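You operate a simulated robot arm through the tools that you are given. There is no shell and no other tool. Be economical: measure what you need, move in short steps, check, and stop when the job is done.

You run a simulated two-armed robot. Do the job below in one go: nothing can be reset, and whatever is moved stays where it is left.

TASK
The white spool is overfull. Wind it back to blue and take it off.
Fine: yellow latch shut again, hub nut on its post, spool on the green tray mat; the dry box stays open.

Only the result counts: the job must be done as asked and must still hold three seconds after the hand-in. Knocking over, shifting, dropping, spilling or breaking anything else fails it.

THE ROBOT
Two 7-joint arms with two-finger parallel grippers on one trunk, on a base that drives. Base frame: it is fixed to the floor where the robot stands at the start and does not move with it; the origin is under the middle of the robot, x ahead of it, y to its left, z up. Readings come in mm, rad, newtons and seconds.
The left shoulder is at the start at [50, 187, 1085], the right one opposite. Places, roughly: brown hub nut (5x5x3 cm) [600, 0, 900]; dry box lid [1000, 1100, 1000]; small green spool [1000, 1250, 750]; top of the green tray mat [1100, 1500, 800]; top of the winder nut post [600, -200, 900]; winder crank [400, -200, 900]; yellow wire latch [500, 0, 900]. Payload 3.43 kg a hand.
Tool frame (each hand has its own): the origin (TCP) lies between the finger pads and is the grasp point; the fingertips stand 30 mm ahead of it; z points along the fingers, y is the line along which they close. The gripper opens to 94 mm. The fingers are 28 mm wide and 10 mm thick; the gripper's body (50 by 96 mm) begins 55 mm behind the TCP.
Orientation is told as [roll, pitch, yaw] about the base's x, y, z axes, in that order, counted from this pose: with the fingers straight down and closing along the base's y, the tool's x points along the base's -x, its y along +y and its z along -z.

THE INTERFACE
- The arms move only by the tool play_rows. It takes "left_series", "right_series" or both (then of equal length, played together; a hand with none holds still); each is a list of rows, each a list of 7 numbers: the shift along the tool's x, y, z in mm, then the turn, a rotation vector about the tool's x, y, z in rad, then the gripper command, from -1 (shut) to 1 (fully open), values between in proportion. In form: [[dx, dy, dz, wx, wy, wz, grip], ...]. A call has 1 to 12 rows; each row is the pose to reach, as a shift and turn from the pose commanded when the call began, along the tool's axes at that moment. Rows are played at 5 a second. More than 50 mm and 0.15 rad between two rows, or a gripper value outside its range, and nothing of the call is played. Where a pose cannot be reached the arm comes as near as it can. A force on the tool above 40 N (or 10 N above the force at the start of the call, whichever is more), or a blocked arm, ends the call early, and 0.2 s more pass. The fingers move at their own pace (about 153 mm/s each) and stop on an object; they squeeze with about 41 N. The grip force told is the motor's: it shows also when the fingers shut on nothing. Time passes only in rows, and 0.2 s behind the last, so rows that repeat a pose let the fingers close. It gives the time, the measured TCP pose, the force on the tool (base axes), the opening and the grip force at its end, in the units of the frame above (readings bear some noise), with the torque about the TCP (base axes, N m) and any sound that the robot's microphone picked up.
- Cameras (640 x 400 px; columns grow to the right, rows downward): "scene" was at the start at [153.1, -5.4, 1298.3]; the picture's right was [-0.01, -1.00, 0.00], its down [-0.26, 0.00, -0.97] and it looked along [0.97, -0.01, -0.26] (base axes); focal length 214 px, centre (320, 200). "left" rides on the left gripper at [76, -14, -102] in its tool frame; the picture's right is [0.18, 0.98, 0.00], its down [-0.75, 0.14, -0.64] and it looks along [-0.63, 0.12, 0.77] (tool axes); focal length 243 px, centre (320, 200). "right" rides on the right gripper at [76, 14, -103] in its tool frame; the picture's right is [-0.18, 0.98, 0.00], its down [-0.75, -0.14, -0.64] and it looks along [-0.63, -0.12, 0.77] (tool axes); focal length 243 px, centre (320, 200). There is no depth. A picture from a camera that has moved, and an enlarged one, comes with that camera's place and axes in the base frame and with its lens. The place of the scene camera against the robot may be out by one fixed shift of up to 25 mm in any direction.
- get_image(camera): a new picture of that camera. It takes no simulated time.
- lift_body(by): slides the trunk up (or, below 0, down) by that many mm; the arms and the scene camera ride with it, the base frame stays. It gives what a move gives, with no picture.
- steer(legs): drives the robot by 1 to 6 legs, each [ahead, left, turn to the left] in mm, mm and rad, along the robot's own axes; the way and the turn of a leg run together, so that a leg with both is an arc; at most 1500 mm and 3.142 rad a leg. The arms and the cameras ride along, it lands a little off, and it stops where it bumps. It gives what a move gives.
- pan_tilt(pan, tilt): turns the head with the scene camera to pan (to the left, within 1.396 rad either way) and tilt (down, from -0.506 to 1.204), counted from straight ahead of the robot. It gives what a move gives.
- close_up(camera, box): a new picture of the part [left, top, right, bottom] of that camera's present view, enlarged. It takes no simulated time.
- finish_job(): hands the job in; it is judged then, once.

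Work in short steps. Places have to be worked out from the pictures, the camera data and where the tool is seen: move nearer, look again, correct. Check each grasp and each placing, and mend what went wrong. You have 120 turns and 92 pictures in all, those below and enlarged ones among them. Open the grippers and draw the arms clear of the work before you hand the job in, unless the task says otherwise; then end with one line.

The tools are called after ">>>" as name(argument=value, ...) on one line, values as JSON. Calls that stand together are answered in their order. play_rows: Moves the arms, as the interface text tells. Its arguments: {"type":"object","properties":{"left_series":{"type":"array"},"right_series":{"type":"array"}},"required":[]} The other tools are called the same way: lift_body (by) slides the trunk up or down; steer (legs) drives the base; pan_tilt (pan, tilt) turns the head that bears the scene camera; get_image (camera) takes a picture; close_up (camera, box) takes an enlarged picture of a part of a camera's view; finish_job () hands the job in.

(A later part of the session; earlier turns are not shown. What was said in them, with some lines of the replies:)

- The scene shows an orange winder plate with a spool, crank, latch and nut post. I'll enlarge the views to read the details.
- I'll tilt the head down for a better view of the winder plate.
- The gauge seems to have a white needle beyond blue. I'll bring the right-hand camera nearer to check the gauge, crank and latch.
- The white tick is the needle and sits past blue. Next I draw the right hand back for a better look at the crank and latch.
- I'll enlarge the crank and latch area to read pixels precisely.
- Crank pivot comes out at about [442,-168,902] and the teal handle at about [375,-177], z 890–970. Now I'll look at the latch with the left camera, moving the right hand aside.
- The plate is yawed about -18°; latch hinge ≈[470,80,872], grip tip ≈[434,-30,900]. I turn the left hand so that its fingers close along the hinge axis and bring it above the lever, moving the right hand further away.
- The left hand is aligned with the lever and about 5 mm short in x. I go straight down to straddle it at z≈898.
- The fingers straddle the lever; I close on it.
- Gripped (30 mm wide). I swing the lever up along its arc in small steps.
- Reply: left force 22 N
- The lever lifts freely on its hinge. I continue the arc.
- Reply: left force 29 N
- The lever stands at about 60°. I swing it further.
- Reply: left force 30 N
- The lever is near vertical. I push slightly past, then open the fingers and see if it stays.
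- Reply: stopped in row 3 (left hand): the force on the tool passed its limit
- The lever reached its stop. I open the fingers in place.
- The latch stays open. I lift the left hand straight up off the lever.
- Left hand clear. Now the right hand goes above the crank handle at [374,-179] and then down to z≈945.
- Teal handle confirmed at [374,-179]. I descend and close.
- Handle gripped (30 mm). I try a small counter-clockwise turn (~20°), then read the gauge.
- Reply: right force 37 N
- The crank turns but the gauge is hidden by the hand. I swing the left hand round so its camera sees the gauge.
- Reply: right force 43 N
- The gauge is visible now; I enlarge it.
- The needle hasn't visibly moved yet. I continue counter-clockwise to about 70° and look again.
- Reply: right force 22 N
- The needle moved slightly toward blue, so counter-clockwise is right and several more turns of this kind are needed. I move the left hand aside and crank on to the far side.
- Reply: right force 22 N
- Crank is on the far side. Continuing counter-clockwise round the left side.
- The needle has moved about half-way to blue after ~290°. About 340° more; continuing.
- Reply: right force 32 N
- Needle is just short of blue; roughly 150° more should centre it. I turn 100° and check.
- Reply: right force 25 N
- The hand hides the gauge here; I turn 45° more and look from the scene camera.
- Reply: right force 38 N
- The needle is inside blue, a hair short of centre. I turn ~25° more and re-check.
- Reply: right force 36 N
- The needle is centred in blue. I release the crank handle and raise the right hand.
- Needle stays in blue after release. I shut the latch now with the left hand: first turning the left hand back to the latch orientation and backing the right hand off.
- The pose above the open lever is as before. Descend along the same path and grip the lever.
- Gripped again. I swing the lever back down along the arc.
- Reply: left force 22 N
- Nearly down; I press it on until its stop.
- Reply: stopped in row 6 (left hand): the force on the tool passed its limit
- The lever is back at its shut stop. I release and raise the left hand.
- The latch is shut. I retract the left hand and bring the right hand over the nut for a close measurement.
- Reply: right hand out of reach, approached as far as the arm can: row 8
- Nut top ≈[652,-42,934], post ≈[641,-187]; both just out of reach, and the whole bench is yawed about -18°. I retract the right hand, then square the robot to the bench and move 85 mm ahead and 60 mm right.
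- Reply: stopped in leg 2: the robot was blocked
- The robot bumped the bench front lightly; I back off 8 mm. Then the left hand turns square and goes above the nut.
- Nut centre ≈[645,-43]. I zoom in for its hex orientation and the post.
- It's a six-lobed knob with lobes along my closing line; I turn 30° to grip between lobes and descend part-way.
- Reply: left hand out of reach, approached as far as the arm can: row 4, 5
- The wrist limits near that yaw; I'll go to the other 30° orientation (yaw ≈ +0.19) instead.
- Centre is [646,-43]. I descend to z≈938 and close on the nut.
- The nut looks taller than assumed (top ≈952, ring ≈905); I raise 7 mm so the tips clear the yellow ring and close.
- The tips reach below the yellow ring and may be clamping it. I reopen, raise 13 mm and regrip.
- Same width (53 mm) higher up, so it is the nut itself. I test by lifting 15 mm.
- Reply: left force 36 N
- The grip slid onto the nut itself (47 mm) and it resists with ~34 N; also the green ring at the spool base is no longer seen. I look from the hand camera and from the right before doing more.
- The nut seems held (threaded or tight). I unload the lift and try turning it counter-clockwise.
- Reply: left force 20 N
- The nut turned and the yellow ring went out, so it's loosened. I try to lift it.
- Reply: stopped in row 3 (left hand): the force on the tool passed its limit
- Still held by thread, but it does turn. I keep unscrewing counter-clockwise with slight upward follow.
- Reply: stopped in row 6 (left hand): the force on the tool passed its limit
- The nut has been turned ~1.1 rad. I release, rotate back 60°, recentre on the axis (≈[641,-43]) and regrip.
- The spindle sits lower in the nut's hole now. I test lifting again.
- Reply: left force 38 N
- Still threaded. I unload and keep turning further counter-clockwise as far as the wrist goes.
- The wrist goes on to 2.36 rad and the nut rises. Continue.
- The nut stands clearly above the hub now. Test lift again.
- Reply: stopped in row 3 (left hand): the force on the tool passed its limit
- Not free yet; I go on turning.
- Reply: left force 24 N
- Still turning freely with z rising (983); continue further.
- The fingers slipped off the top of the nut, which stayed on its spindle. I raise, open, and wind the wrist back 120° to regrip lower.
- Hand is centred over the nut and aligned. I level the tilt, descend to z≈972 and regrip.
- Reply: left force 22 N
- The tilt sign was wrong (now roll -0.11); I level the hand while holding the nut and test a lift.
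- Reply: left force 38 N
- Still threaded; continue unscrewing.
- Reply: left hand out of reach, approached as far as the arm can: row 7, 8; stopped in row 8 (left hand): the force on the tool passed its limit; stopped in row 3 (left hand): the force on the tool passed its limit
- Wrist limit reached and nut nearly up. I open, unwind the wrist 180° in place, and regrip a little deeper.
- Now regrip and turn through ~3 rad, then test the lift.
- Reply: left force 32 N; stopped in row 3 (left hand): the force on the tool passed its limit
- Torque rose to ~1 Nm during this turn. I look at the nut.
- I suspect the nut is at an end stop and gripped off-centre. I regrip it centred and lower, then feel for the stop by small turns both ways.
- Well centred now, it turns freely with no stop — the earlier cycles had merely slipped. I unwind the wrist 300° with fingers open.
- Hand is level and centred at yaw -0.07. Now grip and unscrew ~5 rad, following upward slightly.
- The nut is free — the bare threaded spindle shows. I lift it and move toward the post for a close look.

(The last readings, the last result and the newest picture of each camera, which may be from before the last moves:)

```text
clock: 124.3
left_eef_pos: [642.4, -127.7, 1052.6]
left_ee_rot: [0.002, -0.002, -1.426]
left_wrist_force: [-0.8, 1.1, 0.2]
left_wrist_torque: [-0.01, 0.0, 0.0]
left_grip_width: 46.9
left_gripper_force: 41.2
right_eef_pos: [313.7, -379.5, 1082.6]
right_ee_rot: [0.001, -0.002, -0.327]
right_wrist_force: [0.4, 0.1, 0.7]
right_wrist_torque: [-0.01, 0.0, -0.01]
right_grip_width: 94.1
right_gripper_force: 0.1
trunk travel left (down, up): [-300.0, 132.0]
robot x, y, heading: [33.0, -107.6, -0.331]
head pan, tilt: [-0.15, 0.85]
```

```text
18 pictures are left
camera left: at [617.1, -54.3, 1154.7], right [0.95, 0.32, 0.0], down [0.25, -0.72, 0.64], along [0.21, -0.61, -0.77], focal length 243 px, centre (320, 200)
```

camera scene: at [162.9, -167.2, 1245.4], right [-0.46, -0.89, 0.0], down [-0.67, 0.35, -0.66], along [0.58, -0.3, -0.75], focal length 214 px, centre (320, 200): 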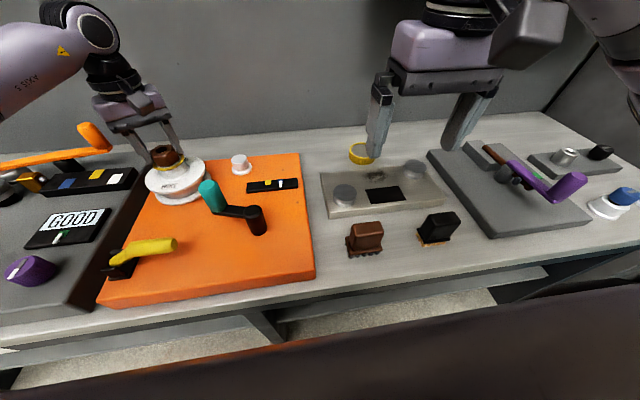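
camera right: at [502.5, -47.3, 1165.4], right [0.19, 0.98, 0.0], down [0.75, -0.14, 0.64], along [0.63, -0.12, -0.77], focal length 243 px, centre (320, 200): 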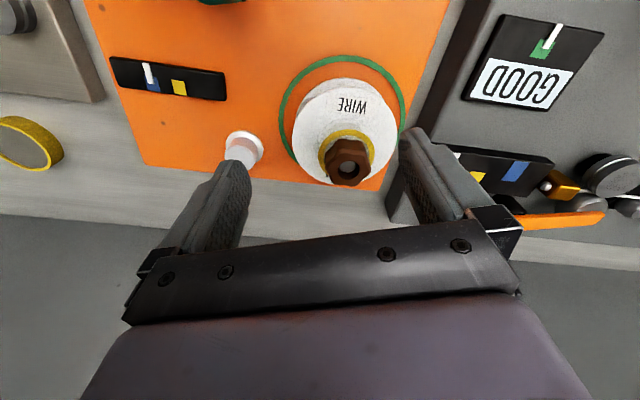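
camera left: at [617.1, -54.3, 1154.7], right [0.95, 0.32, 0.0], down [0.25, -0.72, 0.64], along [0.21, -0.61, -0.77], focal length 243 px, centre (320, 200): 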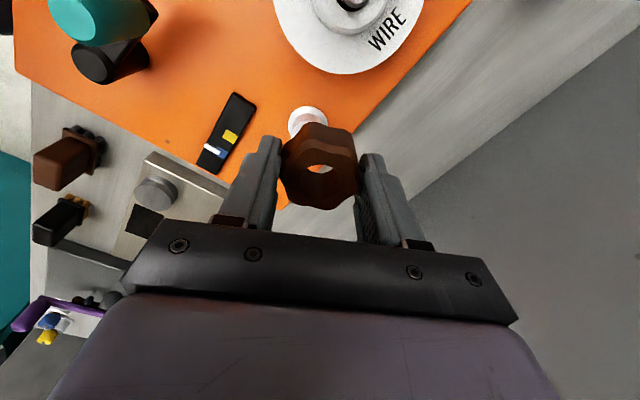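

Post centre ≈[644,-179]. I move the nut over it and lower to just above.

>>> play_rows(left_series=[[-25, -3, 0, 0, 0, 0, -1], [-51, -6, 0, 0, 0, 0, -1], [-51, -6, 35, 0, 0, 0, -1], [-51, -6, 70, 0, 0, 0, -1], [-51, -6, 100, 0, 0, 0, -1], [-51, -6, 100, 0, 0, 0, -1]])

>>> close_up(camera="scene", box=[180, 110, 300, 200])

>>> get_image(camera="left")

```text
clock: 125.7
left_eef_pos: [641.4, -183.2, 954.2]
left_ee_rot: [0.002, -0.003, -1.426]
left_wrist_force: [0.0, 0.1, -1.6]
left_wrist_torque: [-0.02, -0.03, 0.0]
left_grip_width: 47.0
left_gripper_force: 41.1
right_eef_pos: [313.5, -379.2, 1082.8]
right_ee_rot: [0.002, -0.002, -0.328]
right_wrist_force: [-0.6, 0.8, 0.1]
right_wrist_torque: [0.0, 0.02, -0.02]
right_grip_width: 93.8
right_gripper_force: 0.0
trunk travel left (down, up): [-300.0, 132.0]
robot x, y, heading: [35.9, -108.9, -0.327]
head pan, tilt: [-0.15, 0.85]
```

```text
4.44 times, centred on (240, 155) of scene
camera zoom: at [159.5, -168.0, 1245.9], right [-0.46, -0.89, 0.0], down [-0.67, 0.35, -0.66], along [0.59, -0.3, -0.75], focal length 953 px, centre (676, 400)
```

zoom: 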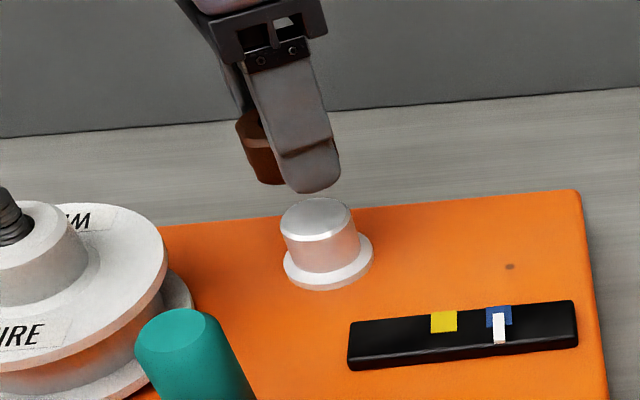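

```text
16 pictures are left
camera left: at [614.1, -109.5, 1056.5], right [0.95, 0.32, 0.0], down [0.25, -0.72, 0.64], along [0.21, -0.61, -0.76], focal length 243 px, centre (320, 200)
```

left: 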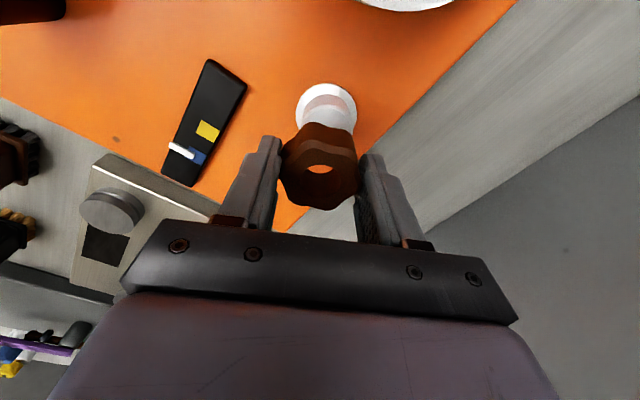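

Nut is centred in the grip; post centre reads about 6 mm toward +y. I correct and lower gently until contact.

>>> play_rows(left_series=[[6, 2, 0, 0, 0, 0, -1], [6, 2, 10, 0, 0, 0, -1], [6, 2, 20, 0, 0, 0, -1], [6, 2, 24, 0, 0, 0, -1], [6, 2, 27, 0, 0, 0, -1], [6, 2, 30, 0, 0, 0, -1]])

>>> close_up(camera="scene", box=[180, 110, 300, 200])

```text
clock: 127.1
left_eef_pos: [643.7, -174.4, 922.4]
left_ee_rot: [0.001, -0.004, -1.427]
left_wrist_force: [0.3, 0.0, -1.1]
left_wrist_torque: [0.03, -0.02, -0.03]
left_grip_width: 46.8
left_gripper_force: 41.0
right_eef_pos: [313.9, -379.3, 1082.9]
right_ee_rot: [0.003, -0.001, -0.327]
right_wrist_force: [0.0, 0.0, 0.0]
right_wrist_torque: [0.01, -0.02, 0.0]
right_grip_width: 94.1
right_gripper_force: 0.0
trunk travel left (down, up): [-300.0, 132.0]
robot x, y, heading: [34.7, -108.7, -0.332]
head pan, tilt: [-0.15, 0.85]
```

```text
4.44 times, centred on (240, 155) of scene
camera zoom: at [159.5, -168.0, 1245.9], right [-0.46, -0.89, 0.0], down [-0.67, 0.35, -0.66], along [0.59, -0.3, -0.75], focal length 953 px, centre (676, 400)
```

zoom: 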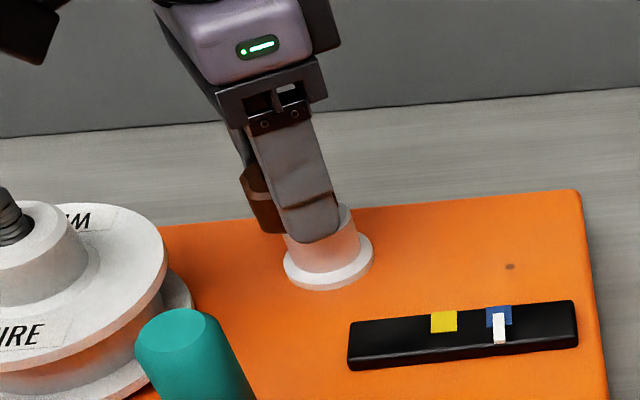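

Close to contact level but the scene view is ambiguous laterally; I check with the hand camera.

>>> close_up(camera="left", box=[220, 60, 420, 220])

```text
2.50 times, centred on (320, 140) of left
camera zoom: at [617.6, -101.5, 1024.2], right [0.95, 0.32, 0.0], down [0.25, -0.72, 0.64], along [0.21, -0.61, -0.76], focal length 606 px, centre (320, 350)
```

zoom: 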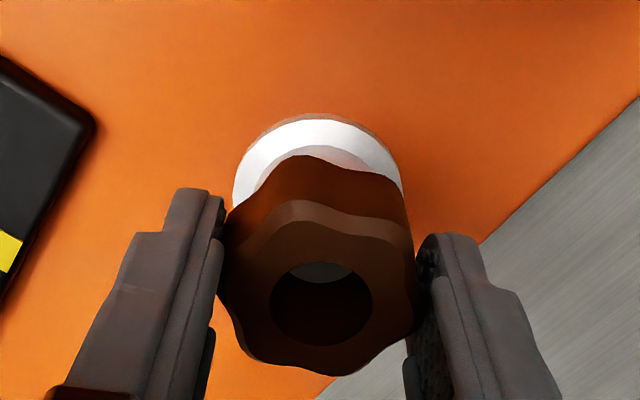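

Post centre computes to [643.5,-180], nut at -174.4. I shift 5 mm and lower in 2 mm steps to feel contact.

>>> play_rows(left_series=[[-5, -1, 0, 0, 0, 0, -1], [-5, -1, 2, 0, 0, 0, -1], [-5, -1, 4, 0, 0, 0, -1], [-5, -1, 6, 0, 0, 0, -1], [-5, -1, 8, 0, 0, 0, -1]])

>>> play_rows(left_series=[[0, 0, 1, 0, 0, 0, -1], [0, 0, 3, 0, 0, 0, -1], [0, 0, 4, 0, 0, 0, -1], [0, 0, 5, 0, 0, 0, -1]])

```text
clock: 128.3
left_eef_pos: [644.0, -180.7, 915.8]
left_ee_rot: [0.003, -0.007, -1.426]
left_wrist_force: [-0.1, -0.1, 5.8]
left_wrist_torque: [0.07, 0.05, 0.03]
left_grip_width: 47.0
left_gripper_force: 41.1
right_eef_pos: [314.1, -380.1, 1083.4]
right_ee_rot: [0.002, -0.002, -0.327]
right_wrist_force: [-0.8, -0.1, 0.0]
right_wrist_torque: [0.01, -0.02, -0.01]
right_grip_width: 94.1
right_gripper_force: 0.1
trunk travel left (down, up): [-300.0, 132.0]
robot x, y, heading: [37.3, -110.5, -0.328]
head pan, tilt: [-0.15, 0.85]
```

```text
clock: 129.3
left_eef_pos: [643.1, -179.3, 914.7]
left_ee_rot: [0.009, -0.009, -1.425]
left_wrist_force: [5.4, 0.8, 30.5]
left_wrist_torque: [0.31, 0.23, -0.07]
left_grip_width: 46.7
left_gripper_force: 40.4
right_eef_pos: [312.0, -378.2, 1084.3]
right_ee_rot: [0.002, -0.005, -0.329]
right_wrist_force: [0.2, 0.6, -0.7]
right_wrist_torque: [-0.02, 0.02, 0.0]
right_grip_width: 94.1
right_gripper_force: 0.1
trunk travel left (down, up): [-300.0, 132.0]
robot x, y, heading: [33.1, -107.8, -0.332]
head pan, tilt: [-0.15, 0.85]
```

Contact on the post top with 30 N. I unload, open and rise, then check.

>>> play_rows(left_series=[[0, 0, -4, 0, 0, 0, -1], [0, 0, -4, 0, 0, 0, 0.2], [0, 0, -4, 0, 0, 0, 0.7], [0, 0, -4, 0, 0, 0, 0.9], [0, 0, -40, 0, 0, 0, 0.9], [0, 0, -80, 0, 0, 0, 0.9], [0, 0, -120, 0, 0, 0, 0.9]])

>>> close_up(camera="scene", box=[120, 110, 320, 230])

>>> get_image(camera="left")

```text
clock: 130.9
left_eef_pos: [643.4, -180.1, 1030.0]
left_ee_rot: [0.001, -0.005, -1.427]
left_wrist_force: [-0.2, 0.1, -0.3]
left_wrist_torque: [0.0, 0.01, 0.01]
left_grip_width: 89.3
left_gripper_force: 0.0
right_eef_pos: [313.0, -377.2, 1082.9]
right_ee_rot: [0.002, -0.002, -0.328]
right_wrist_force: [0.4, 0.0, 0.3]
right_wrist_torque: [-0.02, -0.02, -0.01]
right_grip_width: 94.0
right_gripper_force: 0.0
trunk travel left (down, up): [-300.0, 132.0]
robot x, y, heading: [32.8, -107.2, -0.328]
head pan, tilt: [-0.15, 0.85]
```

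```text
3.20 times, centred on (220, 170) of scene
camera zoom: at [159.0, -168.2, 1245.9], right [-0.46, -0.89, 0.0], down [-0.67, 0.35, -0.66], along [0.59, -0.3, -0.75], focal length 686 px, centre (640, 296)
```

zoom: 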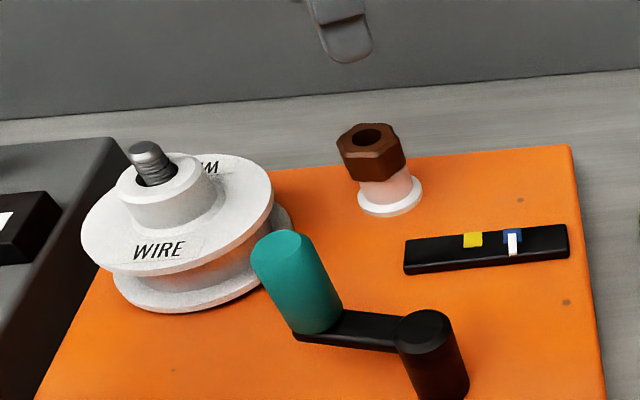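

```text
12 pictures are left
camera left: at [618.6, -105.9, 1131.0], right [0.95, 0.32, 0.0], down [0.25, -0.72, 0.64], along [0.21, -0.61, -0.76], focal length 243 px, centre (320, 200)
```

left: 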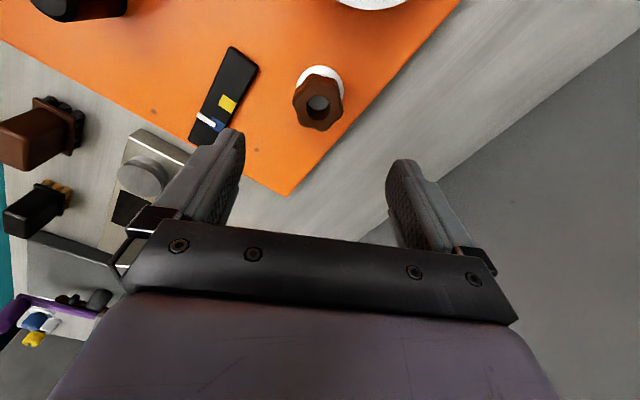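

The nut sits well on its post and the needle is still in blue. I now move over the spool axis [641,-44] while unwinding the wrist to yaw ≈0.

>>> play_rows(left_series=[[12, 1, 0, 0, 0, 0.14, 1], [24, 3, 0, 0, 0, 0.28, 1], [36, 4, 0, 0, 0, 0.42, 1], [48, 6, 0, 0, 0, 0.56, 1], [60, 7, 0, 0, 0, 0.7, 1], [72, 9, 0, 0, 0, 0.84, 1], [84, 10, 0, 0, 0, 0.98, 1], [96, 12, 0, 0, 0, 1.12, 1], [108, 13, 0, 0, 0, 1.26, 1], [120, 15, 0, 0, 0, 1.4, 1], [130, 16, 0, 0, 0, 1.54, 1], [135, 17, 0, 0, 0, 1.68, 1]])

>>> play_rows(left_series=[[0, 0, 0, 0, 0, 0.145, 1], [0, 0, 0, 0, 0, 0.29, 1], [0, 0, 0, 0, 0, 0.435, 1], [0, 0, 0, 0, 0, 0.58, 1], [0, 0, 0, 0, 0, 0.725, 1], [0, 0, 0, 0, 0, 0.87, 1], [0, 0, 0, 0, 0, 1.015, 1], [0, 0, 0, 0, 0, 1.16, 1], [0, 0, 0, 0, 0, 1.305, 1], [0, 0, 0, 0, 0, 1.45, 1], [0, 0, 0, 0, 0, 1.595, 1], [0, 0, 0, 0, 0, 1.74, 1]])

>>> play_rows(left_series=[[0, 0, 0, 0, 0, 0.145, 1], [0, 0, 0, 0, 0, 0.29, 1], [0, 0, 0, 0, 0, 0.435, 1], [0, 0, 0, 0, 0, 0.58, 1], [0, 0, 0, 0, 0, 0.725, 1], [0, 0, 0, 0, 0, 0.87, 1], [0, 0, 0, 0, 0, 1.015, 1], [0, 0, 0, 0, 0, 1.16, 1], [0, 0, 0, 0, 0, 1.305, 1], [0, 0, 0, 0, 0, 1.44, 1]])

>>> get_image(camera="left")

```text
clock: 133.5
left_eef_pos: [639.1, -43.5, 1028.3]
left_ee_rot: [0.006, 0.002, -3.109]
left_wrist_force: [0.5, 0.4, -0.5]
left_wrist_torque: [-0.01, -0.01, 0.01]
left_grip_width: 93.9
left_gripper_force: 0.0
right_eef_pos: [313.5, -379.6, 1082.7]
right_ee_rot: [0.001, -0.001, -0.327]
right_wrist_force: [-0.2, 0.2, -0.1]
right_wrist_torque: [-0.01, -0.01, 0.01]
right_grip_width: 93.7
right_gripper_force: 0.1
trunk travel left (down, up): [-300.0, 132.0]
robot x, y, heading: [35.4, -109.1, -0.324]
head pan, tilt: [-0.15, 0.85]
```

```text
clock: 136.1
left_eef_pos: [639.5, -43.9, 1029.6]
left_ee_rot: [-0.002, 0.004, 1.434]
left_wrist_force: [0.6, -0.4, 0.2]
left_wrist_torque: [0.0, -0.01, 0.0]
left_grip_width: 94.1
left_gripper_force: 0.0
right_eef_pos: [313.6, -378.9, 1082.1]
right_ee_rot: [0.0, -0.001, -0.329]
right_wrist_force: [1.0, -0.1, -0.1]
right_wrist_torque: [0.0, -0.02, 0.0]
right_grip_width: 94.0
right_gripper_force: 0.2
trunk travel left (down, up): [-300.0, 132.0]
robot x, y, heading: [29.7, -108.7, -0.329]
head pan, tilt: [-0.15, 0.85]
```

```text
clock: 138.3
left_eef_pos: [639.9, -44.7, 1029.2]
left_ee_rot: [-0.002, -0.002, -0.005]
left_wrist_force: [0.1, -0.6, 0.2]
left_wrist_torque: [0.02, 0.0, -0.01]
left_grip_width: 94.1
left_gripper_force: 0.1
right_eef_pos: [314.0, -378.6, 1083.4]
right_ee_rot: [0.002, -0.002, -0.329]
right_wrist_force: [0.4, 0.4, 0.7]
right_wrist_torque: [0.0, 0.02, 0.02]
right_grip_width: 94.1
right_gripper_force: 0.1
trunk travel left (down, up): [-300.0, 132.0]
robot x, y, heading: [35.7, -108.9, -0.327]
head pan, tilt: [-0.15, 0.85]
```

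```text
11 pictures are left
camera left: at [562.5, -57.5, 1131.2], right [-0.18, 0.98, 0.0], down [0.75, 0.14, 0.64], along [0.63, 0.11, -0.77], focal length 243 px, centre (320, 200)
```

left: 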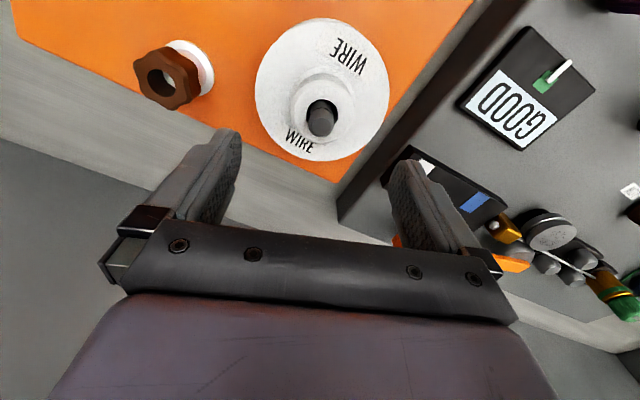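

The collar is ~53 mm wide (it is what I first gripped), its top at z≈932. I descend to z=940 and grip it.

>>> play_rows(left_series=[[-1, 0, 30, 0, 0, 0, 1], [-1, 0, 60, 0, 0, 0, 1], [-1, 0, 80, 0, 0, 0, 1], [-1, 0, 90, 0, 0, 0, 1], [-1, 0, 90, 0, 0, 0, 0.2], [-1, 0, 90, 0, 0, 0, -1], [-1, 0, 90, 0, 0, 0, -1], [-1, 0, 90, 0, 0, 0, -1]])

>>> play_rows(left_series=[[0, 0, -5, 0, 0, 0, -1], [0, 0, -10, 0, 0, 0, -1], [0, 0, -20, 0, 0, 0, -1], [0, 0, -30, 0, 0, 0, -1]])

>>> close_up(camera="scene", box=[80, 90, 320, 240])

```text
clock: 140.1
left_eef_pos: [641.1, -43.8, 940.6]
left_ee_rot: [-0.001, -0.002, -0.001]
left_wrist_force: [1.4, 5.2, -0.2]
left_wrist_torque: [0.64, -0.12, 0.0]
left_grip_width: 52.9
left_gripper_force: 41.0
right_eef_pos: [314.2, -379.1, 1083.4]
right_ee_rot: [-0.001, -0.001, -0.329]
right_wrist_force: [-0.3, 0.0, 0.1]
right_wrist_torque: [0.01, 0.01, -0.01]
right_grip_width: 94.0
right_gripper_force: 0.1
trunk travel left (down, up): [-300.0, 132.0]
robot x, y, heading: [30.8, -107.0, -0.33]
head pan, tilt: [-0.15, 0.85]
```

```text
clock: 141.1
left_eef_pos: [641.8, -43.9, 968.7]
left_ee_rot: [-0.003, 0.0, -0.005]
left_wrist_force: [-0.3, -0.4, -3.9]
left_wrist_torque: [0.02, 0.0, 0.01]
left_grip_width: 53.0
left_gripper_force: 41.0
right_eef_pos: [314.3, -378.3, 1084.2]
right_ee_rot: [0.003, -0.002, -0.328]
right_wrist_force: [1.0, 0.6, 0.0]
right_wrist_torque: [0.01, 0.0, 0.01]
right_grip_width: 94.1
right_gripper_force: 0.1
trunk travel left (down, up): [-300.0, 132.0]
robot x, y, heading: [33.5, -107.8, -0.329]
head pan, tilt: [-0.15, 0.85]
```

```text
2.67 times, centred on (200, 165) of scene
camera zoom: at [159.8, -168.0, 1245.9], right [-0.46, -0.89, 0.0], down [-0.67, 0.35, -0.66], along [0.59, -0.3, -0.75], focal length 572 px, centre (640, 293)
```

zoom: 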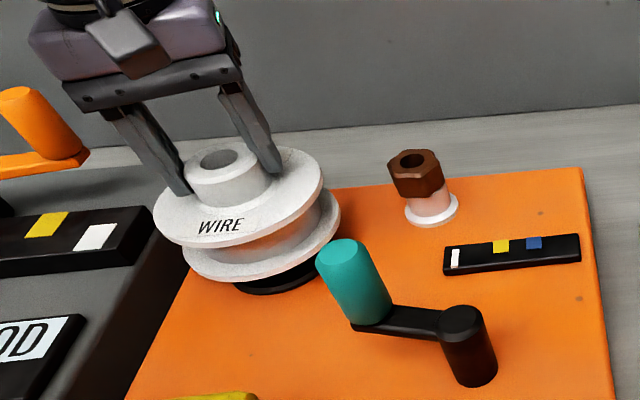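

The spool is off (gauge simply fell to empty). I lift it high and draw it back toward the robot.

>>> play_rows(left_series=[[0, 0, -40, 0, 0, 0, -1], [0, 0, -80, 0, 0, 0, -1], [0, 0, -120, 0, 0, 0, -1], [0, 0, -160, 0, 0, 0, -1], [20, 6, -190, 0, 0, 0, -1], [50, 16, -215, 0, 0, 0, -1], [80, 26, -220, 0, 0, 0, -1], [110, 36, -220, 0, 0, 0, -1], [140, 46, -220, 0, 0, 0, -1], [170, 56, -220, 0, 0, 0, -1]])

>>> steer(legs=[[-150, 0, 0.01]])

>>> pan_tilt(pan=0.8, tilt=0.5)

>>> get_image(camera="scene")

```text
clock: 143.3
left_eef_pos: [470.3, 13.2, 1187.8]
left_ee_rot: [-0.003, -0.002, -0.001]
left_wrist_force: [0.5, 0.3, -3.9]
left_wrist_torque: [0.01, -0.01, -0.03]
left_grip_width: 52.9
left_gripper_force: 40.9
right_eef_pos: [313.9, -378.7, 1083.3]
right_ee_rot: [-0.002, -0.001, -0.329]
right_wrist_force: [-0.2, -0.2, -0.2]
right_wrist_torque: [-0.01, 0.01, 0.02]
right_grip_width: 94.1
right_gripper_force: 0.0
trunk travel left (down, up): [-300.0, 132.0]
robot x, y, heading: [35.2, -112.2, -0.326]
head pan, tilt: [-0.15, 0.85]
```

```text
clock: 144.6
left_eef_pos: [328.6, 63.7, 1188.7]
left_ee_rot: [-0.003, -0.003, 0.005]
left_wrist_force: [-0.4, 0.1, -4.8]
left_wrist_torque: [-0.03, -0.02, 0.03]
left_grip_width: 53.0
left_gripper_force: 41.3
right_eef_pos: [176.1, -329.3, 1082.5]
right_ee_rot: [0.001, -0.001, -0.316]
right_wrist_force: [-0.1, -1.1, 0.5]
right_wrist_torque: [-0.02, -0.01, 0.01]
right_grip_width: 93.9
right_gripper_force: 0.1
trunk travel left (down, up): [-300.0, 132.0]
robot x, y, heading: [-105.6, -59.8, -0.318]
head pan, tilt: [-0.15, 0.85]
```

```text
clock: 145.8
left_eef_pos: [328.2, 63.6, 1189.3]
left_ee_rot: [-0.003, -0.003, 0.007]
left_wrist_force: [-0.2, 0.3, -3.9]
left_wrist_torque: [0.0, 0.01, 0.0]
left_grip_width: 53.1
left_gripper_force: 41.3
right_eef_pos: [177.1, -329.3, 1083.7]
right_ee_rot: [0.001, 0.0, -0.318]
right_wrist_force: [-0.1, -0.5, -0.9]
right_wrist_torque: [0.0, -0.02, 0.0]
right_grip_width: 94.0
right_gripper_force: 0.1
trunk travel left (down, up): [-300.0, 132.0]
robot x, y, heading: [-107.6, -64.9, -0.315]
head pan, tilt: [0.799, 0.499]
```

```text
9 pictures are left
camera scene: at [31.6, -42.6, 1275.8], right [0.46, -0.89, 0.0], down [-0.42, -0.22, -0.88], along [0.78, 0.41, -0.48], focal length 214 px, centre (320, 200)
```

scene: 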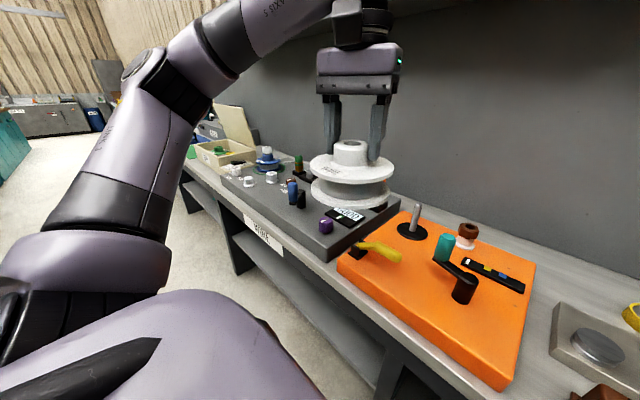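

The bench runs on straight with clear floor; the green mat lies just past the dry box. I drive 1300 mm left along the bench and look.

>>> steer(legs=[[0, 1300, 0]])

>>> pan_tilt(pan=0.5, tilt=0.6)

>>> get_image(camera="scene")

```text
clock: 152.2
left_eef_pos: [743.6, 1253.6, 1188.4]
left_ee_rot: [-0.005, -0.004, -0.017]
left_wrist_force: [-0.5, -0.2, -4.8]
left_wrist_torque: [-0.03, 0.02, -0.04]
left_grip_width: 53.0
left_gripper_force: 41.5
right_eef_pos: [581.3, 864.6, 1083.0]
right_ee_rot: [0.001, -0.003, -0.342]
right_wrist_force: [0.3, -0.8, 0.7]
right_wrist_torque: [-0.04, 0.03, 0.03]
right_grip_width: 94.1
right_gripper_force: 0.0
trunk travel left (down, up): [-300.0, 132.0]
robot x, y, heading: [306.9, 1138.7, -0.346]
head pan, tilt: [0.799, 0.499]
```

```text
clock: 153.0
left_eef_pos: [743.8, 1251.1, 1189.2]
left_ee_rot: [-0.004, -0.001, -0.018]
left_wrist_force: [0.0, -0.3, -4.8]
left_wrist_torque: [-0.01, 0.02, -0.02]
left_grip_width: 53.1
left_gripper_force: 41.6
right_eef_pos: [580.0, 862.7, 1082.9]
right_ee_rot: [0.002, -0.001, -0.341]
right_wrist_force: [-0.2, 0.3, -0.4]
right_wrist_torque: [0.04, 0.02, 0.0]
right_grip_width: 94.2
right_gripper_force: 0.1
trunk travel left (down, up): [-300.0, 132.0]
robot x, y, heading: [306.6, 1134.3, -0.34]
head pan, tilt: [0.499, 0.6]
```

```text
8 pictures are left
camera scene: at [448.6, 1127.9, 1266.8], right [0.16, -0.99, 0.0], down [-0.56, -0.09, -0.83], along [0.81, 0.13, -0.56], focal length 214 px, centre (320, 200)
```

scene: 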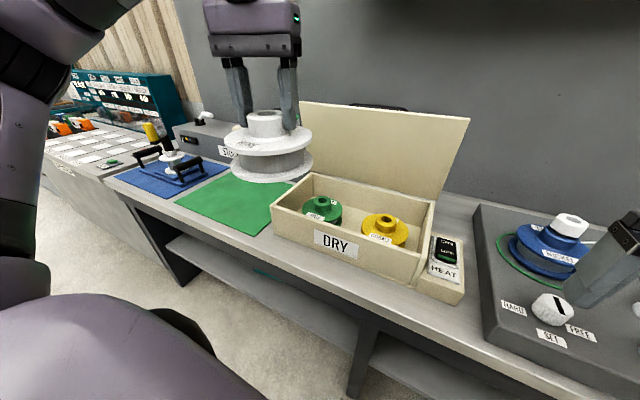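

Mat centre computes to about [1055,1530]. I drive 410 mm further left, square up, then 80 mm ahead.

>>> steer(legs=[[0, 410, 0.02], [80, 0, 0]])

>>> pan_tilt(pan=0.35, tilt=0.75)

>>> get_image(camera="scene")

```text
clock: 156.2
left_eef_pos: [945.9, 1612.5, 1188.1]
left_ee_rot: [-0.001, 0.001, -0.002]
left_wrist_force: [0.7, -1.5, -4.7]
left_wrist_torque: [-0.01, 0.0, -0.03]
left_grip_width: 53.0
left_gripper_force: 41.0
right_eef_pos: [790.6, 1220.0, 1083.3]
right_ee_rot: [0.004, -0.002, -0.328]
right_wrist_force: [-1.4, 0.2, -0.2]
right_wrist_torque: [-0.03, 0.04, 0.02]
right_grip_width: 94.2
right_gripper_force: 0.0
trunk travel left (down, up): [-300.0, 132.0]
robot x, y, heading: [506.3, 1487.1, -0.325]
head pan, tilt: [0.499, 0.6]
```

```text
clock: 156.9
left_eef_pos: [944.7, 1611.7, 1187.9]
left_ee_rot: [-0.002, -0.002, -0.003]
left_wrist_force: [-0.1, -0.5, -3.6]
left_wrist_torque: [0.02, 0.0, 0.01]
left_grip_width: 53.0
left_gripper_force: 41.3
right_eef_pos: [788.8, 1219.7, 1083.2]
right_ee_rot: [-0.001, -0.002, -0.328]
right_wrist_force: [-0.2, -0.2, -0.3]
right_wrist_torque: [0.04, 0.02, -0.01]
right_grip_width: 94.1
right_gripper_force: 0.2
trunk travel left (down, up): [-300.0, 132.0]
robot x, y, heading: [508.0, 1492.9, -0.326]
head pan, tilt: [0.351, 0.75]
```

```text
7 pictures are left
camera scene: at [648.3, 1469.0, 1254.0], right [0.02, -1.0, 0.0], down [-0.68, -0.02, -0.73], along [0.73, 0.02, -0.68], focal length 214 px, centre (320, 200)
```

scene: 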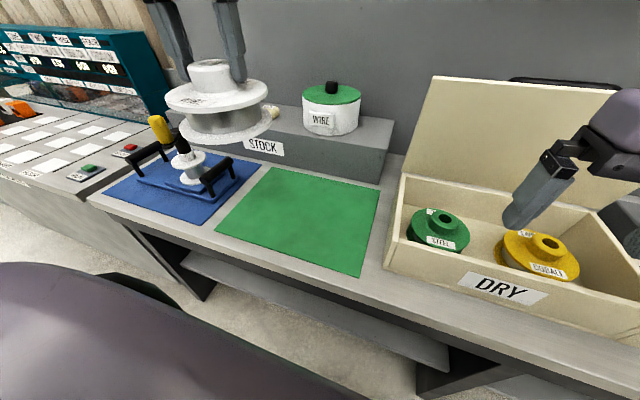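

Mat centre ≈[1058,1522], 300 mm wide. I carry the spool over it and lower to ~50 mm above, then look.

>>> play_rows(left_series=[[-30, -25, 0, 0, 0, 0, -1], [-60, -50, 0, 0, 0, 0, -1], [-90, -75, 0, 0, 0, 0, -1], [-112, -90, 0, 0, 0, 0, -1], [-112, -90, 45, 0, 0, 0, -1], [-112, -90, 90, 0, 0, 0, -1], [-112, -90, 135, 0, 0, 0, -1], [-112, -90, 180, 0, 0, 0, -1], [-112, -90, 220, 0, 0, 0, -1], [-112, -90, 245, 0, 0, 0, -1]])

>>> get_image(camera="scene")

```text
clock: 159.1
left_eef_pos: [1060.1, 1521.7, 943.4]
left_ee_rot: [-0.002, -0.001, -0.002]
left_wrist_force: [0.4, -0.7, -3.5]
left_wrist_torque: [0.0, 0.02, -0.01]
left_grip_width: 53.0
left_gripper_force: 40.6
right_eef_pos: [789.6, 1219.9, 1083.0]
right_ee_rot: [0.002, -0.002, -0.328]
right_wrist_force: [0.3, 0.9, -0.4]
right_wrist_torque: [-0.02, 0.04, 0.01]
right_grip_width: 94.0
right_gripper_force: 0.0
trunk travel left (down, up): [-300.0, 132.0]
robot x, y, heading: [507.3, 1487.2, -0.328]
head pan, tilt: [0.351, 0.75]
```

```text
6 pictures are left
camera scene: at [648.5, 1468.9, 1253.9], right [0.02, -1.0, 0.0], down [-0.68, -0.02, -0.73], along [0.73, 0.02, -0.68], focal length 214 px, centre (320, 200)
```

scene: 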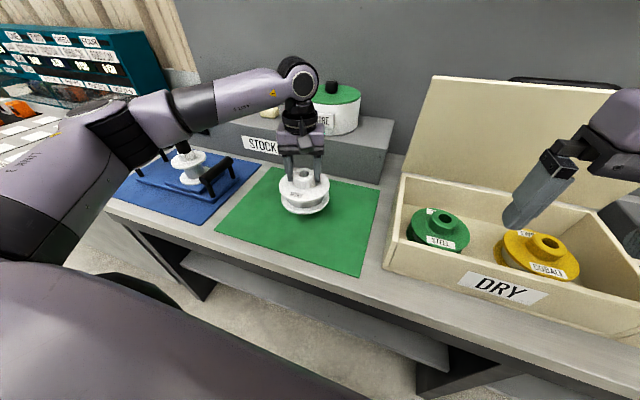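

The spool hangs over the mat's centre. I lower in small steps to feel the contact.

>>> play_rows(left_series=[[0, 0, 15, 0, 0, 0, -1], [0, 0, 28, 0, 0, 0, -1], [0, 0, 32, 0, 0, 0, -1], [0, 0, 35, 0, 0, 0, -1], [0, 0, 35, 0, 0, 0, -1]])

>>> play_rows(left_series=[[0, 0, 3, 0, 0, 0, -1], [0, 0, 6, 0, 0, 0, -1], [0, 0, 9, 0, 0, 0, -1]])

```text
clock: 160.3
left_eef_pos: [1057.8, 1520.7, 908.3]
left_ee_rot: [-0.003, -0.003, -0.004]
left_wrist_force: [0.5, 0.3, -5.6]
left_wrist_torque: [-0.01, -0.02, 0.03]
left_grip_width: 53.0
left_gripper_force: 41.3
right_eef_pos: [788.9, 1220.2, 1084.2]
right_ee_rot: [0.001, -0.001, -0.329]
right_wrist_force: [0.3, -0.6, -0.9]
right_wrist_torque: [0.06, 0.01, -0.02]
right_grip_width: 94.0
right_gripper_force: 0.0
trunk travel left (down, up): [-300.0, 132.0]
robot x, y, heading: [508.8, 1494.0, -0.327]
head pan, tilt: [0.351, 0.75]
```

```text
clock: 161.1
left_eef_pos: [1058.7, 1518.8, 899.4]
left_ee_rot: [-0.003, -0.001, -0.002]
left_wrist_force: [0.2, -0.3, -4.0]
left_wrist_torque: [0.02, -0.02, 0.04]
left_grip_width: 53.0
left_gripper_force: 41.0
right_eef_pos: [788.7, 1220.6, 1083.7]
right_ee_rot: [0.001, -0.002, -0.328]
right_wrist_force: [0.0, -0.5, -0.2]
right_wrist_torque: [0.0, 0.02, 0.01]
right_grip_width: 94.0
right_gripper_force: 0.0
trunk travel left (down, up): [-300.0, 132.0]
robot x, y, heading: [506.5, 1488.5, -0.333]
head pan, tilt: [0.351, 0.75]
```

No contact yet at 899; continue in small steps.

>>> play_rows(left_series=[[0, 0, 3, 0, 0, 0, -1], [0, 0, 6, 0, 0, 0, -1], [0, 0, 6, 0, 0, 0, -1]])

>>> play_rows(left_series=[[0, 0, 2, 0, 0, 0, -1], [0, 0, 4, 0, 0, 0, -1], [0, 0, 4, 0, 0, 0, -1]])

```text
clock: 161.9
left_eef_pos: [1057.8, 1520.2, 893.3]
left_ee_rot: [-0.003, -0.003, -0.006]
left_wrist_force: [0.2, -0.3, -4.9]
left_wrist_torque: [0.02, -0.05, 0.01]
left_grip_width: 52.9
left_gripper_force: 40.9
right_eef_pos: [789.1, 1220.6, 1084.0]
right_ee_rot: [0.001, -0.001, -0.328]
right_wrist_force: [-0.5, 0.4, -1.4]
right_wrist_torque: [-0.01, 0.02, 0.01]
right_grip_width: 94.1
right_gripper_force: 0.0
trunk travel left (down, up): [-300.0, 132.0]
robot x, y, heading: [511.3, 1489.9, -0.33]
head pan, tilt: [0.351, 0.75]
```

```text
clock: 162.7
left_eef_pos: [1057.9, 1518.6, 889.1]
left_ee_rot: [-0.001, -0.001, -0.002]
left_wrist_force: [0.3, 0.0, -4.8]
left_wrist_torque: [0.0, 0.02, -0.02]
left_grip_width: 53.1
left_gripper_force: 41.3
right_eef_pos: [789.4, 1220.3, 1083.3]
right_ee_rot: [0.001, -0.003, -0.328]
right_wrist_force: [-0.8, 0.3, 0.4]
right_wrist_torque: [0.0, 0.03, 0.03]
right_grip_width: 94.3
right_gripper_force: 0.0
trunk travel left (down, up): [-300.0, 132.0]
robot x, y, heading: [508.1, 1487.6, -0.329]
head pan, tilt: [0.351, 0.75]
```

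Still hanging free (-4.8 N). Continue down.

>>> play_rows(left_series=[[0, 0, 2, 0, 0, 0, -1], [0, 0, 4, 0, 0, 0, -1], [0, 0, 4, 0, 0, 0, -1]])

>>> play_rows(left_series=[[0, 0, 2, 0, 0, 0, -1], [0, 0, 4, 0, 0, 0, -1], [0, 0, 4, 0, 0, 0, -1]])

>>> close_up(camera="scene", box=[240, 140, 370, 240])

```text
clock: 163.5
left_eef_pos: [1057.4, 1518.4, 889.0]
left_ee_rot: [-0.002, -0.003, -0.002]
left_wrist_force: [-1.6, -0.3, 13.6]
left_wrist_torque: [0.98, 0.7, 0.04]
left_grip_width: 53.0
left_gripper_force: 41.0
right_eef_pos: [786.4, 1220.0, 1083.1]
right_ee_rot: [0.0, -0.004, -0.327]
right_wrist_force: [-0.3, 0.7, 0.1]
right_wrist_torque: [-0.01, -0.01, -0.04]
right_grip_width: 94.2
right_gripper_force: 0.1
trunk travel left (down, up): [-300.0, 132.0]
robot x, y, heading: [505.7, 1486.2, -0.33]
head pan, tilt: [0.351, 0.75]
```

```text
clock: 164.3
left_eef_pos: [1058.6, 1519.5, 888.7]
left_ee_rot: [-0.009, -0.011, -0.001]
left_wrist_force: [-2.3, 2.6, 36.3]
left_wrist_torque: [0.68, 0.56, -0.2]
left_grip_width: 53.1
left_gripper_force: 41.0
right_eef_pos: [785.9, 1219.9, 1084.1]
right_ee_rot: [0.001, -0.004, -0.329]
right_wrist_force: [-0.4, -0.1, 0.0]
right_wrist_torque: [-0.01, -0.01, -0.01]
right_grip_width: 93.7
right_gripper_force: 0.0
trunk travel left (down, up): [-300.0, 132.0]
robot x, y, heading: [510.6, 1491.7, -0.334]
head pan, tilt: [0.351, 0.75]
```

```text
4.00 times, centred on (305, 190) of scene
camera zoom: at [644.8, 1468.9, 1254.7], right [0.02, -1.0, 0.0], down [-0.68, -0.02, -0.73], along [0.73, 0.02, -0.68], focal length 858 px, centre (380, 240)
```

zoom: 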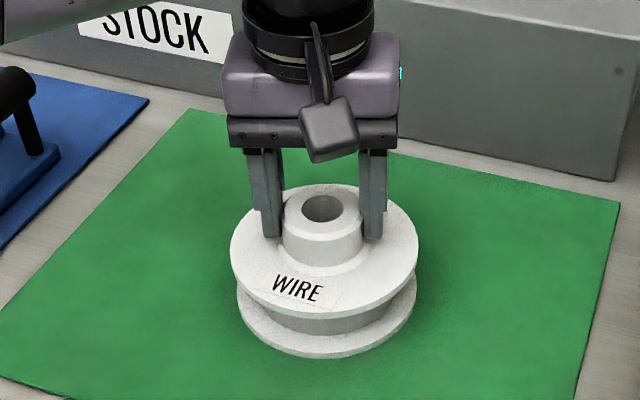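

The spool stands on the mat. I unload the hand, open and rise clear.

>>> play_rows(left_series=[[0, 0, -4, 0, 0, 0, -1], [0, 0, -8, 0, 0, 0, -1], [0, 0, -8, 0, 0, 0, -0.2], [0, 0, -8, 0, 0, 0, 0.4], [0, 0, -8, 0, 0, 0, 0.8], [0, 0, -8, 0, 0, 0, 0.8], [0, 0, -40, 0, 0, 0, 0.8], [0, 0, -80, 0, 0, 0, 0.8], [0, 0, -125, 0, 0, 0, 0.8], [0, 0, -170, 0, 0, 0, 0.8], [0, 0, -215, 0, 0, 0, 0.8], [0, 0, -260, 0, 0, 0, 0.8]])

>>> play_rows(left_series=[[40, 20, 0, 0, 0, 0, 0.8], [80, 40, 0, 0, 0, 0, 0.8], [120, 60, 0, 0, 0, 0, 0.8], [160, 80, 0, 0, 0, 0, 0.8]])

>>> get_image(camera="scene")

```text
clock: 166.9
left_eef_pos: [1056.2, 1519.4, 1143.5]
left_ee_rot: [-0.003, -0.001, -0.003]
left_wrist_force: [0.5, -0.3, -0.1]
left_wrist_torque: [-0.02, -0.03, -0.01]
left_grip_width: 84.8
left_gripper_force: 0.1
right_eef_pos: [788.9, 1219.2, 1083.1]
right_ee_rot: [0.002, -0.002, -0.327]
right_wrist_force: [0.0, 1.0, -0.4]
right_wrist_torque: [-0.01, -0.01, 0.02]
right_grip_width: 94.2
right_gripper_force: 0.0
trunk travel left (down, up): [-300.0, 132.0]
robot x, y, heading: [508.7, 1487.8, -0.33]
head pan, tilt: [0.351, 0.75]
```

```text
clock: 167.9
left_eef_pos: [895.1, 1605.2, 1138.1]
left_ee_rot: [-0.004, -0.002, -0.002]
left_wrist_force: [-0.1, 0.1, -0.8]
left_wrist_torque: [-0.03, 0.03, 0.02]
left_grip_width: 84.7
left_gripper_force: 0.0
right_eef_pos: [788.0, 1220.5, 1083.3]
right_ee_rot: [0.001, -0.002, -0.328]
right_wrist_force: [-0.3, -0.1, -0.3]
right_wrist_torque: [-0.02, 0.02, 0.01]
right_grip_width: 94.0
right_gripper_force: 0.1
trunk travel left (down, up): [-300.0, 132.0]
robot x, y, heading: [508.0, 1490.3, -0.33]
head pan, tilt: [0.351, 0.75]
```

```text
4 pictures are left
camera scene: at [647.6, 1469.2, 1254.0], right [0.02, -1.0, 0.0], down [-0.68, -0.02, -0.73], along [0.73, 0.02, -0.68], focal length 214 px, centre (320, 200)
```

scene: 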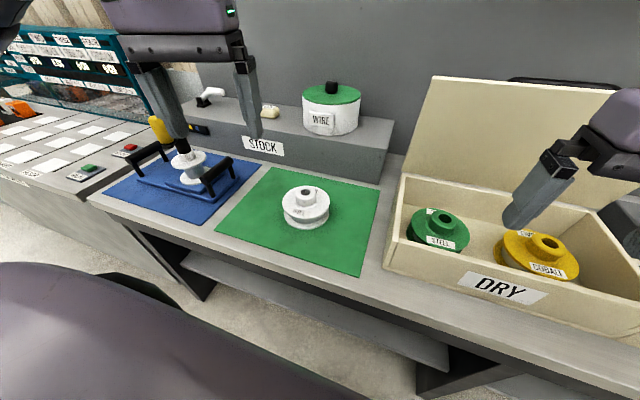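

The spool rests on the green mat with arms clear. One last look back at the winder to confirm latch and nut.

>>> pan_tilt(pan=-1.15, tilt=0.3)

>>> close_up(camera="scene", box=[220, 130, 420, 250])

```text
clock: 169.5
left_eef_pos: [896.5, 1605.3, 1138.3]
left_ee_rot: [-0.003, -0.002, -0.003]
left_wrist_force: [1.0, 0.1, 0.2]
left_wrist_torque: [0.0, 0.06, -0.02]
left_grip_width: 84.5
left_gripper_force: 0.0
right_eef_pos: [788.5, 1219.7, 1083.0]
right_ee_rot: [0.002, -0.002, -0.328]
right_wrist_force: [0.4, -1.3, 0.3]
right_wrist_torque: [0.0, 0.0, 0.02]
right_grip_width: 93.9
right_gripper_force: 0.1
trunk travel left (down, up): [-300.0, 132.0]
robot x, y, heading: [510.8, 1490.8, -0.326]
head pan, tilt: [-1.15, 0.3]
```

```text
3.20 times, centred on (320, 190) of scene
camera zoom: at [573.8, 1374.0, 1294.3], right [-1.0, -0.09, 0.0], down [-0.03, 0.29, -0.96], along [0.09, -0.95, -0.3], focal length 686 px, centre (320, 232)
```

zoom: 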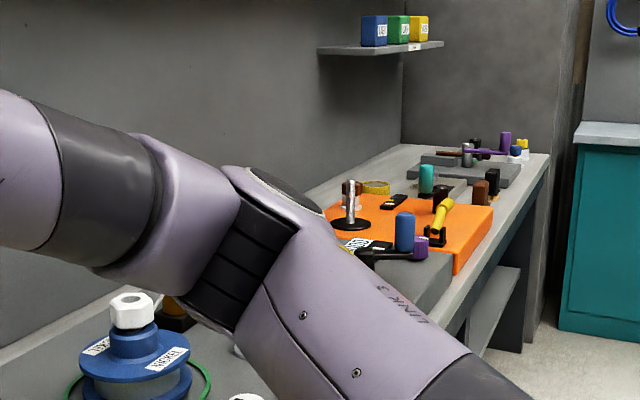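

Latch lever lies shut, the nut is on its post, the spool is on the mat, and the dry box is still open. I hand in.

>>> finish_job()

```text
The job is handed in.
```

The white spool is wound back to blue, off the winder and on the green tray mat. The yellow latch is shut, the hub nut is on its post, and the dry box is still open. While squaring up to the winder the robot bumped the bench front lightly once; nothing looked moved in the pictures afterwards. I handed the job in and have had no verdict back.
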